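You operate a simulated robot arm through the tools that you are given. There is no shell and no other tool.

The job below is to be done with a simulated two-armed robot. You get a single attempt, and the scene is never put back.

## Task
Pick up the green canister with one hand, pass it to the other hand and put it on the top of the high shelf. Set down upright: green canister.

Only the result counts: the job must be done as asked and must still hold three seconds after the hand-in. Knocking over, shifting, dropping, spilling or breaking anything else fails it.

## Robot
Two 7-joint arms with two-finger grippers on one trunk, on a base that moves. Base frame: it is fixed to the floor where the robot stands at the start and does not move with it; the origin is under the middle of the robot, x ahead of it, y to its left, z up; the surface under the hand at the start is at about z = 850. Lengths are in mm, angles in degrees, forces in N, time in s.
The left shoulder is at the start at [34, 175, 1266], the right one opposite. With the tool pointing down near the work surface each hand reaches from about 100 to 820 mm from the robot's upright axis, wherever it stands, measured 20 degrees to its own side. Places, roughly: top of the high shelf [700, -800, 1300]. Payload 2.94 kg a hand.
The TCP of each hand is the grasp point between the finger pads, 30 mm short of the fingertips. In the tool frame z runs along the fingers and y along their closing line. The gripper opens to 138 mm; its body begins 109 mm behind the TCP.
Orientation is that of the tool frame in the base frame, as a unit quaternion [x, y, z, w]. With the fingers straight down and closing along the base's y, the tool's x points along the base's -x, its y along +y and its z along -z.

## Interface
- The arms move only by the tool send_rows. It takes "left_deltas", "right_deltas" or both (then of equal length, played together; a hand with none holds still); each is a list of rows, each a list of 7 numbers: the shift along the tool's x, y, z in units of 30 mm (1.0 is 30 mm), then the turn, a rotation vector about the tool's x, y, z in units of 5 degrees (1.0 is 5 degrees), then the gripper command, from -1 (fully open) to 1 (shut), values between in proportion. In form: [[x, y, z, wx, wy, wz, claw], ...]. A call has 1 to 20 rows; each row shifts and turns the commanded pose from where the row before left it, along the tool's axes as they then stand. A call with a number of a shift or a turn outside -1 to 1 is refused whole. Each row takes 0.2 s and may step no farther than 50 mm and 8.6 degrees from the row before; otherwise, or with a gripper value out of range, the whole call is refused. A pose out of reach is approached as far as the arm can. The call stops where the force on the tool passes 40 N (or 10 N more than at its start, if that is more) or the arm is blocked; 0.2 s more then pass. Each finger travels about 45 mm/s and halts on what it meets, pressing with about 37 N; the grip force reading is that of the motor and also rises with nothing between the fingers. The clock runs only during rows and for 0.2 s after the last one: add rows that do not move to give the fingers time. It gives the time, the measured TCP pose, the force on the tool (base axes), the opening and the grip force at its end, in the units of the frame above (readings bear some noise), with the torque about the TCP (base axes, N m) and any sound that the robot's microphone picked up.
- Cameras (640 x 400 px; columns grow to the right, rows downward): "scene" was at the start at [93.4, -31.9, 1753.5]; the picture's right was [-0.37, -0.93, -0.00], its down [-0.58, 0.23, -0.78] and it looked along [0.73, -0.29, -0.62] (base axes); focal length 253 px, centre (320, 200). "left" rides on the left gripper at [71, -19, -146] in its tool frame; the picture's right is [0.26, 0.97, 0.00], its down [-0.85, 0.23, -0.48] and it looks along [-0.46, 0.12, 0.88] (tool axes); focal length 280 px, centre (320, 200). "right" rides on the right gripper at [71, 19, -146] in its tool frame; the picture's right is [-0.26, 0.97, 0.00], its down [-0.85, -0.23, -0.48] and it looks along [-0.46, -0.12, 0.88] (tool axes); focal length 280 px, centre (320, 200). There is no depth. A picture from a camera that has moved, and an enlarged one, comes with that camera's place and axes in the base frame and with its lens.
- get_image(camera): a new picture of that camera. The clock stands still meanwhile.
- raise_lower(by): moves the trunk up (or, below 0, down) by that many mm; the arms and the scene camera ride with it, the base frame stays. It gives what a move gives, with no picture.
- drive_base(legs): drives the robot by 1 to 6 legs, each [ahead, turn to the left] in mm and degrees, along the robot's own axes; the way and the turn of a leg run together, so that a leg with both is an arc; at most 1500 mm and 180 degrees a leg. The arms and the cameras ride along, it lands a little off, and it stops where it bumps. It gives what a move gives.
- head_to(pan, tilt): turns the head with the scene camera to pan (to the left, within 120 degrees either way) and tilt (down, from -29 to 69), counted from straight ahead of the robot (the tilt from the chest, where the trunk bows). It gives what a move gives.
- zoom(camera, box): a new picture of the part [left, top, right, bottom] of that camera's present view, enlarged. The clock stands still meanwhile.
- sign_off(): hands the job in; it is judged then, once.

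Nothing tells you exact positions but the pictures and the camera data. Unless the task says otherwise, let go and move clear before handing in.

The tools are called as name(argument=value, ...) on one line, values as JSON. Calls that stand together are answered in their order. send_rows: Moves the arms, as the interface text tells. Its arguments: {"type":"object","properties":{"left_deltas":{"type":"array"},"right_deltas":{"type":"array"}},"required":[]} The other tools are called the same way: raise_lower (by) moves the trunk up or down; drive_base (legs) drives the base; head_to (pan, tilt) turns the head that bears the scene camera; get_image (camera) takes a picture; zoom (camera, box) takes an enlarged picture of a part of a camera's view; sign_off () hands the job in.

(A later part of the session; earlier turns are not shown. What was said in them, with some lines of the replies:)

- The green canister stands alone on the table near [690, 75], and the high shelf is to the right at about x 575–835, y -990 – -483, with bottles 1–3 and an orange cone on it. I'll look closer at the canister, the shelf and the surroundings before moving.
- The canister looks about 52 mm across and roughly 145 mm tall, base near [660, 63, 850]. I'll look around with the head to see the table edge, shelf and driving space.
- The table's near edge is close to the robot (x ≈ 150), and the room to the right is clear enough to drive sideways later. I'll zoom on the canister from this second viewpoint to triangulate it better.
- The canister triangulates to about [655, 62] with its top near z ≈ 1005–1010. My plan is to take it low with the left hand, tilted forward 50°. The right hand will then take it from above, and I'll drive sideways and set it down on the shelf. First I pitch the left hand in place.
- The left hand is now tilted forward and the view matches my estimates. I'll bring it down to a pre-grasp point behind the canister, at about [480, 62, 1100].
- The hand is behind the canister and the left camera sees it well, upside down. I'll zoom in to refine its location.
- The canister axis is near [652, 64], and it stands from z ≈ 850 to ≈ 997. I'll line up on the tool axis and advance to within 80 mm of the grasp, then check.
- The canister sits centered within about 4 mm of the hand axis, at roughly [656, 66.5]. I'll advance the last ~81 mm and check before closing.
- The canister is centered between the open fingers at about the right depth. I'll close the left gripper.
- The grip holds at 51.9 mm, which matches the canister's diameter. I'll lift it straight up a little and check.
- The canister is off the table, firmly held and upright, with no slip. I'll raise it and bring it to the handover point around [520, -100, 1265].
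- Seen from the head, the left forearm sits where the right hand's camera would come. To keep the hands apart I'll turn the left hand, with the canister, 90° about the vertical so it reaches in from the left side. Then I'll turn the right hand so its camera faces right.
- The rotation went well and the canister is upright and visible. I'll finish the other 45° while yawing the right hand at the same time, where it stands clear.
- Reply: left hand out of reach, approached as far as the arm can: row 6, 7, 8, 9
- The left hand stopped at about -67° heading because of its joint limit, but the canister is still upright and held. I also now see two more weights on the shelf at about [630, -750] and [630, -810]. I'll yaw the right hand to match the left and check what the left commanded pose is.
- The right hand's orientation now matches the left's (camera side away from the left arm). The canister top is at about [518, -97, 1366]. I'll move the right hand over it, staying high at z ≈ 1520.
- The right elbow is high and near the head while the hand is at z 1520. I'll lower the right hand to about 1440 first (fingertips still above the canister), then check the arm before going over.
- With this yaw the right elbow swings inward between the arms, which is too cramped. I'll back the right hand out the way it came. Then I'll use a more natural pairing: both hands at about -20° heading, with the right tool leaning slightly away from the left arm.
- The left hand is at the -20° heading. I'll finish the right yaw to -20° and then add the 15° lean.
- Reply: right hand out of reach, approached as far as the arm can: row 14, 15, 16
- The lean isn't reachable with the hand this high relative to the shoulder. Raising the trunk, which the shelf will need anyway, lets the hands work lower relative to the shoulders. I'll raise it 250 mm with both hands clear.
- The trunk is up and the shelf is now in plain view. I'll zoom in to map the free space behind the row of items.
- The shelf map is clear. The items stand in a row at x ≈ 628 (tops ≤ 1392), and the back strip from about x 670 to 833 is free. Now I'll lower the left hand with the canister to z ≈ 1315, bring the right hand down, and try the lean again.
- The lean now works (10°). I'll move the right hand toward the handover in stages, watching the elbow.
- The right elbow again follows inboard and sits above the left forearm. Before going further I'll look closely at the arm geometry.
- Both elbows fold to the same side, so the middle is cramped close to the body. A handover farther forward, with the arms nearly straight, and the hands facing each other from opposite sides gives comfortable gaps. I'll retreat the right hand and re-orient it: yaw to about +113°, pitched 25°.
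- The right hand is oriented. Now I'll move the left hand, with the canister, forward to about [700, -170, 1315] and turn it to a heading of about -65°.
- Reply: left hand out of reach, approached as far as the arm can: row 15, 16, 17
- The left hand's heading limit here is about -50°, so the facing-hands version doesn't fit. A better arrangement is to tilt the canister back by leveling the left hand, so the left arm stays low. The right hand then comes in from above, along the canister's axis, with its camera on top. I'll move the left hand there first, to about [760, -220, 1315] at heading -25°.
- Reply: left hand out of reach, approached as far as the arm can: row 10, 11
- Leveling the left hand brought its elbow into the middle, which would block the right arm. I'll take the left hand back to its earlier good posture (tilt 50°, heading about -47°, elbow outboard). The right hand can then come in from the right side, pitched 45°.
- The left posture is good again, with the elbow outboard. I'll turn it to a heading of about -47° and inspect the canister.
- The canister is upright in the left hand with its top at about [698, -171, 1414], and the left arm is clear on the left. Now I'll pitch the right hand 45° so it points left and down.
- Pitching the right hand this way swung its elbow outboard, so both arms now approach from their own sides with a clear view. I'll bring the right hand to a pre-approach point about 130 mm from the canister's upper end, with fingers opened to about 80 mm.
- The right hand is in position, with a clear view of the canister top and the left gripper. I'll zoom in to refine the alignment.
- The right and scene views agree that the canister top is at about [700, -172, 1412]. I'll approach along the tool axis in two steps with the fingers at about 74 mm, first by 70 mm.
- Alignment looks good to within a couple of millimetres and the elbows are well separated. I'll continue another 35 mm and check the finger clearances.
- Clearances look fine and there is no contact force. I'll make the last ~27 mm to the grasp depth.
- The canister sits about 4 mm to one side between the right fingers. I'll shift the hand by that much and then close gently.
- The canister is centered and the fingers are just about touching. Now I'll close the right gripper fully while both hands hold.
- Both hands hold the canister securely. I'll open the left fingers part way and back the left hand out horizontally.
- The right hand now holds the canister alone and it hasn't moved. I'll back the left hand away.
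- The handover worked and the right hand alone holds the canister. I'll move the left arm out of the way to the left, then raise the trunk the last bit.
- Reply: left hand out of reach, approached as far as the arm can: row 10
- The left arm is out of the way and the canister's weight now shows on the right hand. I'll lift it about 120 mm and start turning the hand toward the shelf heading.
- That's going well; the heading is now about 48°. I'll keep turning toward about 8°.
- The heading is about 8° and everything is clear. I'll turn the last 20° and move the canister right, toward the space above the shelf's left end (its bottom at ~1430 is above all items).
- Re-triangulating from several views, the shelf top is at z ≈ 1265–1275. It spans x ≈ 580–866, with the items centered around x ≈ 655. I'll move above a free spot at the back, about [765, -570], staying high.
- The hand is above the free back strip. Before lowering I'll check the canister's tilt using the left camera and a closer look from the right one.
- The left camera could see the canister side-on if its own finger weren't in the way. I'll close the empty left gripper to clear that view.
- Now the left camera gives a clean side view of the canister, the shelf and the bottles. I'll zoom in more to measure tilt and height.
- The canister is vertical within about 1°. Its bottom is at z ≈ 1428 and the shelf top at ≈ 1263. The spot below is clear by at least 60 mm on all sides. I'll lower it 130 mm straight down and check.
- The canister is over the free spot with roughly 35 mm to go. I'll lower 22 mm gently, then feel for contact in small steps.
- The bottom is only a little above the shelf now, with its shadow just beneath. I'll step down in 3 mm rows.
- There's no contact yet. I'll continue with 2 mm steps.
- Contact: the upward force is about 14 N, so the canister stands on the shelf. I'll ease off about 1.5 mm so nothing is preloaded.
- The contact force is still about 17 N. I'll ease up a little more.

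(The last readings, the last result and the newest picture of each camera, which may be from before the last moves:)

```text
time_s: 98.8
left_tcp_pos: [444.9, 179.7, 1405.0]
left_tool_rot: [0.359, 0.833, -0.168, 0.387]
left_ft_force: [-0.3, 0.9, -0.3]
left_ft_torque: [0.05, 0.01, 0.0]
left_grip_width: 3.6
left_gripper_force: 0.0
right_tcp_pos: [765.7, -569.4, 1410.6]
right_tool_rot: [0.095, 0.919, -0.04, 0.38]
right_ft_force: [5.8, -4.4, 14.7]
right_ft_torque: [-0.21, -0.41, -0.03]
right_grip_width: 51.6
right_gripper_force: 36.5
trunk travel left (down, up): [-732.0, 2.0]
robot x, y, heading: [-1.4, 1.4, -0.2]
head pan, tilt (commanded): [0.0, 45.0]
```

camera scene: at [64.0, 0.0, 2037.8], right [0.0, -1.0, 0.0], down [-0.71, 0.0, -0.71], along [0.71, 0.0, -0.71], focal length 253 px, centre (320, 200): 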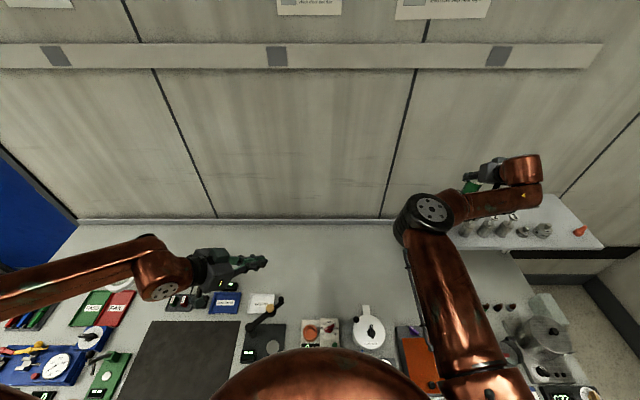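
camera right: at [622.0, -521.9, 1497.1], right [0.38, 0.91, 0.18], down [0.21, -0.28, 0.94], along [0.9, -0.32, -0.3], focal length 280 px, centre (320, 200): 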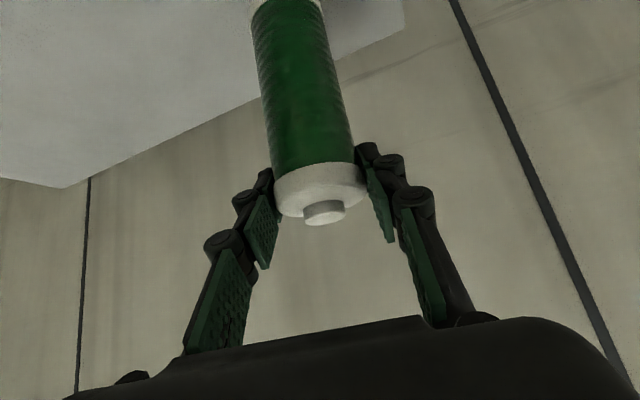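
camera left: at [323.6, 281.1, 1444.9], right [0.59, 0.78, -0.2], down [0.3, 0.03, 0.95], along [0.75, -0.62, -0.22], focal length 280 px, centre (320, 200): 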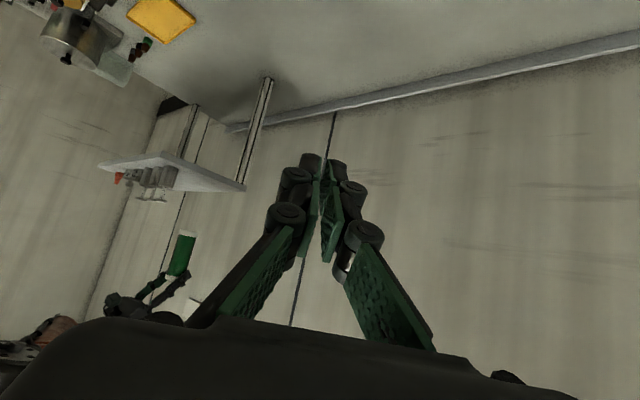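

send_rows(right_deltas=[[-0.035, 0, -0.035, 0, 0, 0, 1], [0, 0, 0, 0, 0, 0, 1], [0, 0, 0, 0, 0, 0, 1]])

zoom(camera="left", box=[180, 160, 230, 200])

```text
time_s: 99.6
left_tcp_pos: [444.0, 179.2, 1405.5]
left_tool_rot: [0.359, 0.833, -0.169, 0.387]
left_ft_force: [0.0, 0.2, -0.1]
left_ft_torque: [-0.04, -0.02, -0.03]
left_grip_width: 3.5
left_gripper_force: 0.0
right_tcp_pos: [765.8, -571.4, 1410.9]
right_tool_rot: [0.095, 0.919, -0.039, 0.38]
right_ft_force: [1.6, 0.1, 6.0]
right_ft_torque: [0.13, -0.09, -0.02]
right_grip_width: 51.9
right_gripper_force: 36.9
trunk travel left (down, up): [-732.0, 2.0]
robot x, y, heading: [-0.8, -2.1, -0.1]
head pan, tilt (commanded): [0.0, 45.0]
```

```text
10.00 times, centred on (205, 180) of left
camera zoom: at [322.8, 282.0, 1444.9], right [0.59, 0.78, -0.2], down [0.3, 0.03, 0.95], along [0.75, -0.62, -0.22], focal length 2804 px, centre (1470, 400)
```

zoom: 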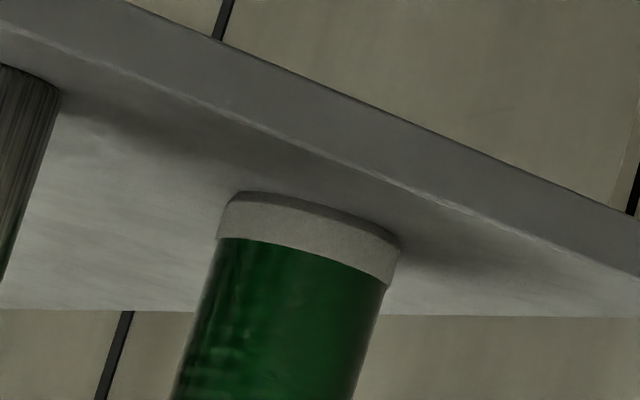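

Only light contact (about 6 N) remains and the canister is flat on the shelf. I'll release by opening the fingers smoothly.

send_rows(right_deltas=[[0, 0, 0, 0, 0, 0, 0.24], [0, 0, 0, 0, 0, 0, 0.18], [0, 0, 0, 0, 0, 0, 0.08], [0, 0, 0, 0, 0, 0, -0.05], [0, 0, 0, 0, 0, 0, -0.2], [0, 0, 0, 0, 0, 0, -0.3], [0, 0, 0, 0, 0, 0, -0.3], [0, 0, 0, 0, 0, 0, -0.3]])

zoom(camera="left", box=[155, 160, 245, 250])

get_image(camera="right")

```text
time_s: 101.4
left_tcp_pos: [444.7, 179.9, 1406.3]
left_tool_rot: [0.36, 0.832, -0.169, 0.386]
left_ft_force: [0.1, 0.1, 0.2]
left_ft_torque: [-0.02, 0.0, 0.03]
left_grip_width: 3.3
left_gripper_force: 0.1
right_tcp_pos: [767.2, -572.1, 1411.5]
right_tool_rot: [0.095, 0.919, -0.04, 0.381]
right_ft_force: [-0.2, 0.3, -0.1]
right_ft_torque: [0.0, 0.01, 0.0]
right_grip_width: 89.9
right_gripper_force: 0.0
trunk travel left (down, up): [-732.0, 2.0]
robot x, y, heading: [1.4, -1.6, 0.1]
head pan, tilt (commanded): [0.0, 45.0]
```

```text
4.44 times, centred on (200, 205) of left
camera zoom: at [323.1, 281.6, 1444.9], right [0.59, 0.78, -0.2], down [0.3, 0.03, 0.95], along [0.75, -0.62, -0.22], focal length 1246 px, centre (853, 178)
```

zoom: 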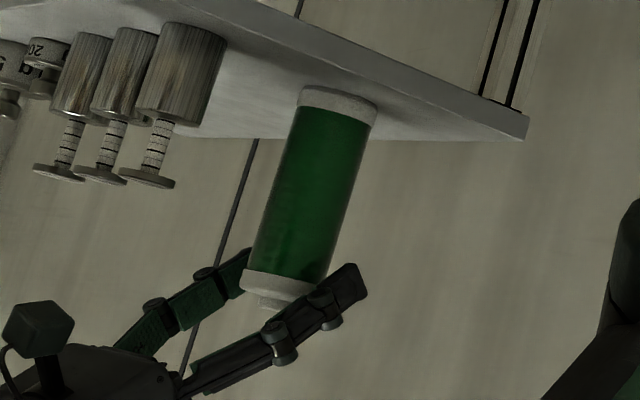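

```text
taken
camera right: at [620.6, -521.0, 1465.8], right [0.38, 0.91, 0.18], down [0.21, -0.28, 0.94], along [0.9, -0.32, -0.3], focal length 280 px, centre (320, 200)
```

right: 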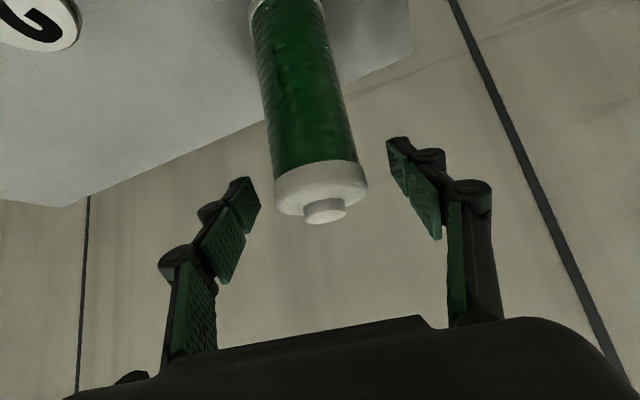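

The canister stands upright, released. I'll back the right hand out along its own axis (up and back).

send_rows(right_deltas=[[0, 0, -0.3, 0, 0, 0, -0.3], [0, 0, -0.3, 0, 0, 0, -0.3], [0, 0, -0.6, 0, 0, 0, -0.3], [0, 0, -0.6, 0, 0, 0, -0.3], [0, 0, -0.667, 0, 0, 0, -0.3], [0, 0, -0.667, 0, 0, 0, -0.3], [0, 0, -0.667, 0, 0, 0, -0.3], [0, 0, -0.667, 0, 0, 0, -0.3], [0, 0, -0.667, 0, 0, 0, -0.3], [0, 0, 0, 0, 0, 0, -0.3]])

zoom(camera="left", box=[130, 140, 260, 290])

get_image(camera="right")

get_image(camera="scene")

```text
time_s: 103.6
left_tcp_pos: [445.7, 178.1, 1404.7]
left_tool_rot: [0.36, 0.833, -0.169, 0.385]
left_ft_force: [0.0, -0.5, -0.7]
left_ft_torque: [0.02, 0.02, 0.0]
left_grip_width: 3.4
left_gripper_force: 0.2
right_tcp_pos: [659.1, -546.0, 1519.2]
right_tool_rot: [0.096, 0.919, -0.041, 0.38]
right_ft_force: [-0.6, 0.1, -0.8]
right_ft_torque: [-0.01, -0.04, -0.03]
right_grip_width: 89.7
right_gripper_force: 0.0
trunk travel left (down, up): [-732.0, 2.0]
robot x, y, heading: [1.2, 0.7, 0.3]
head pan, tilt (commanded): [0.0, 45.0]
```

```text
2.67 times, centred on (195, 215) of left
camera zoom: at [323.4, 281.6, 1444.8], right [0.59, 0.78, -0.2], down [0.3, 0.03, 0.95], along [0.75, -0.62, -0.22], focal length 748 px, centre (653, 160)
```

zoom: 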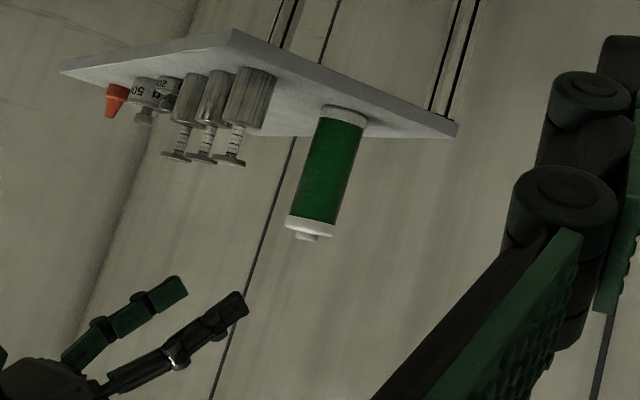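

```text
taken
camera right: at [513.0, -496.6, 1573.0], right [0.38, 0.91, 0.18], down [0.21, -0.28, 0.94], along [0.9, -0.32, -0.3], focal length 280 px, centre (320, 200)
```

right: 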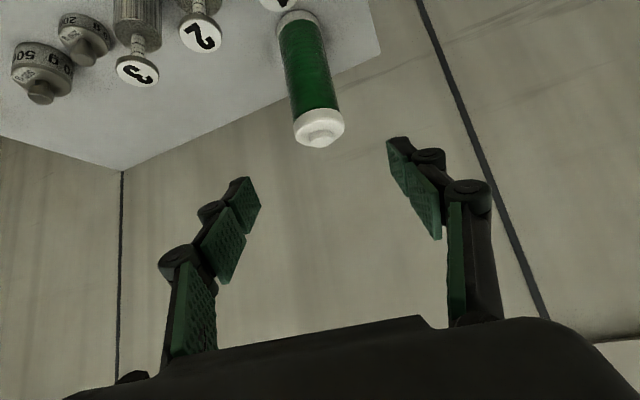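

```text
taken
camera scene: at [63.9, 0.2, 2037.8], right [0.0, -1.0, 0.0], down [-0.71, 0.0, -0.71], along [0.71, 0.0, -0.71], focal length 253 px, centre (320, 200)
```

scene: 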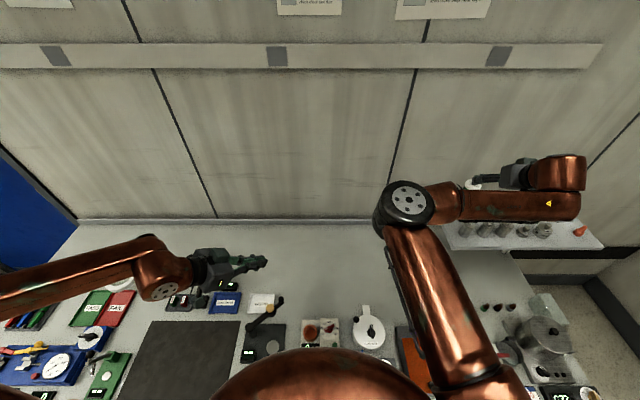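

The canister is standing upright on the shelf, and the bottles, weights and cone are undisturbed. I'll move the right hand a bit further clear and do a last check.

send_rows(right_deltas=[[0.143, 0.253, -0.897, 0, 0, 0, -0.3], [0.143, 0.253, -0.897, 0, 0, 0, -0.3], [0.143, 0.253, -0.897, 0, 0, 0, -0.3], [0.143, 0.253, -0.897, 0, 0, 0, -0.3], [0.143, 0.253, -0.897, 0, 0, 0, -0.3], [0, 0, 0, 0, 0, 0, -0.3], [0, 0, 0, 0, 0, 0, -0.3], [0, 0, 0, 0, 0, 0, -0.3]])

zoom(camera="left", box=[100, 130, 260, 270])

get_image(camera="scene")

get_image(camera="right")

```text
time_s: 105.4
left_tcp_pos: [445.6, 180.7, 1405.4]
left_tool_rot: [0.359, 0.833, -0.168, 0.387]
left_ft_force: [-0.3, 0.2, -0.1]
left_ft_torque: [-0.03, 0.02, -0.02]
left_grip_width: 3.3
left_gripper_force: 0.0
right_tcp_pos: [559.7, -487.3, 1601.9]
right_tool_rot: [0.095, 0.919, -0.04, 0.381]
right_ft_force: [-0.9, 0.2, -0.8]
right_ft_torque: [0.0, -0.02, -0.02]
right_grip_width: 89.8
right_gripper_force: 0.1
trunk travel left (down, up): [-732.0, 2.0]
robot x, y, heading: [1.4, 0.7, -0.1]
head pan, tilt (commanded): [0.0, 45.0]
```

```text
2.86 times, centred on (180, 200) of left
camera zoom: at [322.8, 282.3, 1444.8], right [0.59, 0.78, -0.2], down [0.3, 0.03, 0.95], along [0.75, -0.62, -0.22], focal length 801 px, centre (720, 200)
```

zoom: 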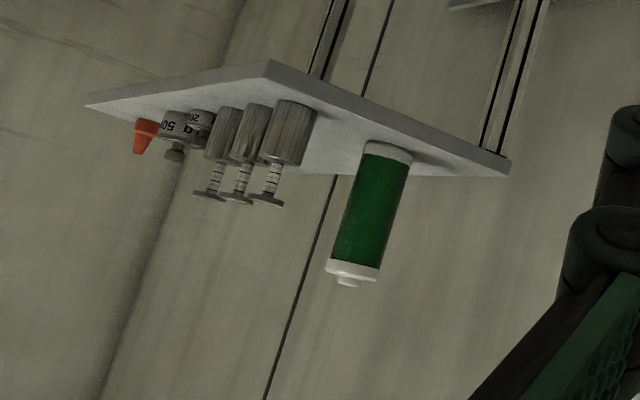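

```text
taken
camera scene: at [63.0, 1.2, 2037.8], right [0.0, -1.0, 0.0], down [-0.71, 0.0, -0.71], along [0.71, 0.0, -0.71], focal length 253 px, centre (320, 200)
```

scene: 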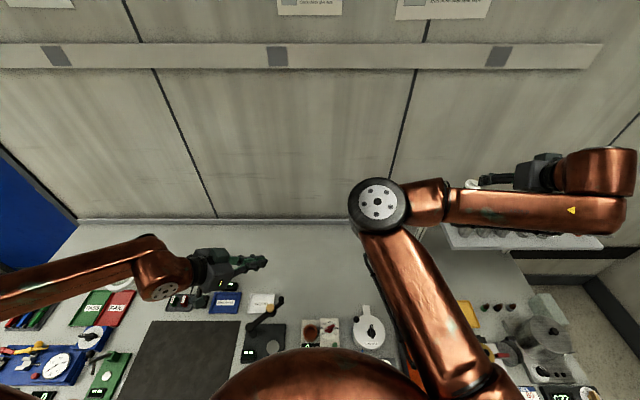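

```text
taken
camera right: at [414.2, -437.0, 1655.3], right [0.38, 0.91, 0.18], down [0.21, -0.28, 0.94], along [0.9, -0.32, -0.3], focal length 280 px, centre (320, 200)
```

right: 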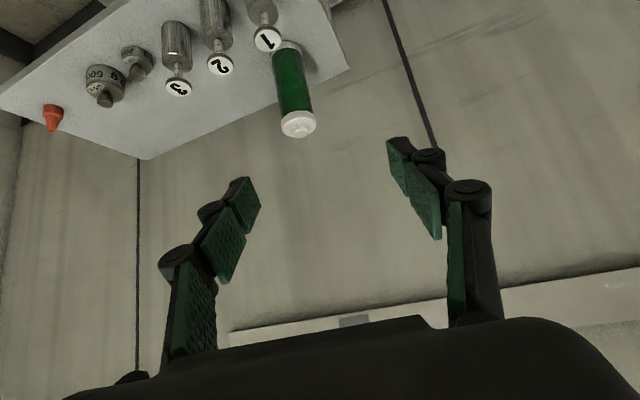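

The canister stands upright and steady on the high shelf. The three bottles, both weights and the cone are where they were, and both hands are clear. I'm handing the job in.

sign_off()

```text
The job is handed in.
```

The green canister is standing upright on top of the high shelf, at about [767, -572] in the clear strip behind the bottles. I have handed the job in.

The left hand picked it up and passed it in mid-air to the right hand. The right hand set it down and let go, and both hands are clear. In the last pictures the three bottles, the two weights and the orange cone are where they were, and I saw no sign of anything else being touched.

The shelf top measured closer to z = 1265 than the rough 1300 given, so I lowered the canister until I felt contact and then released it.
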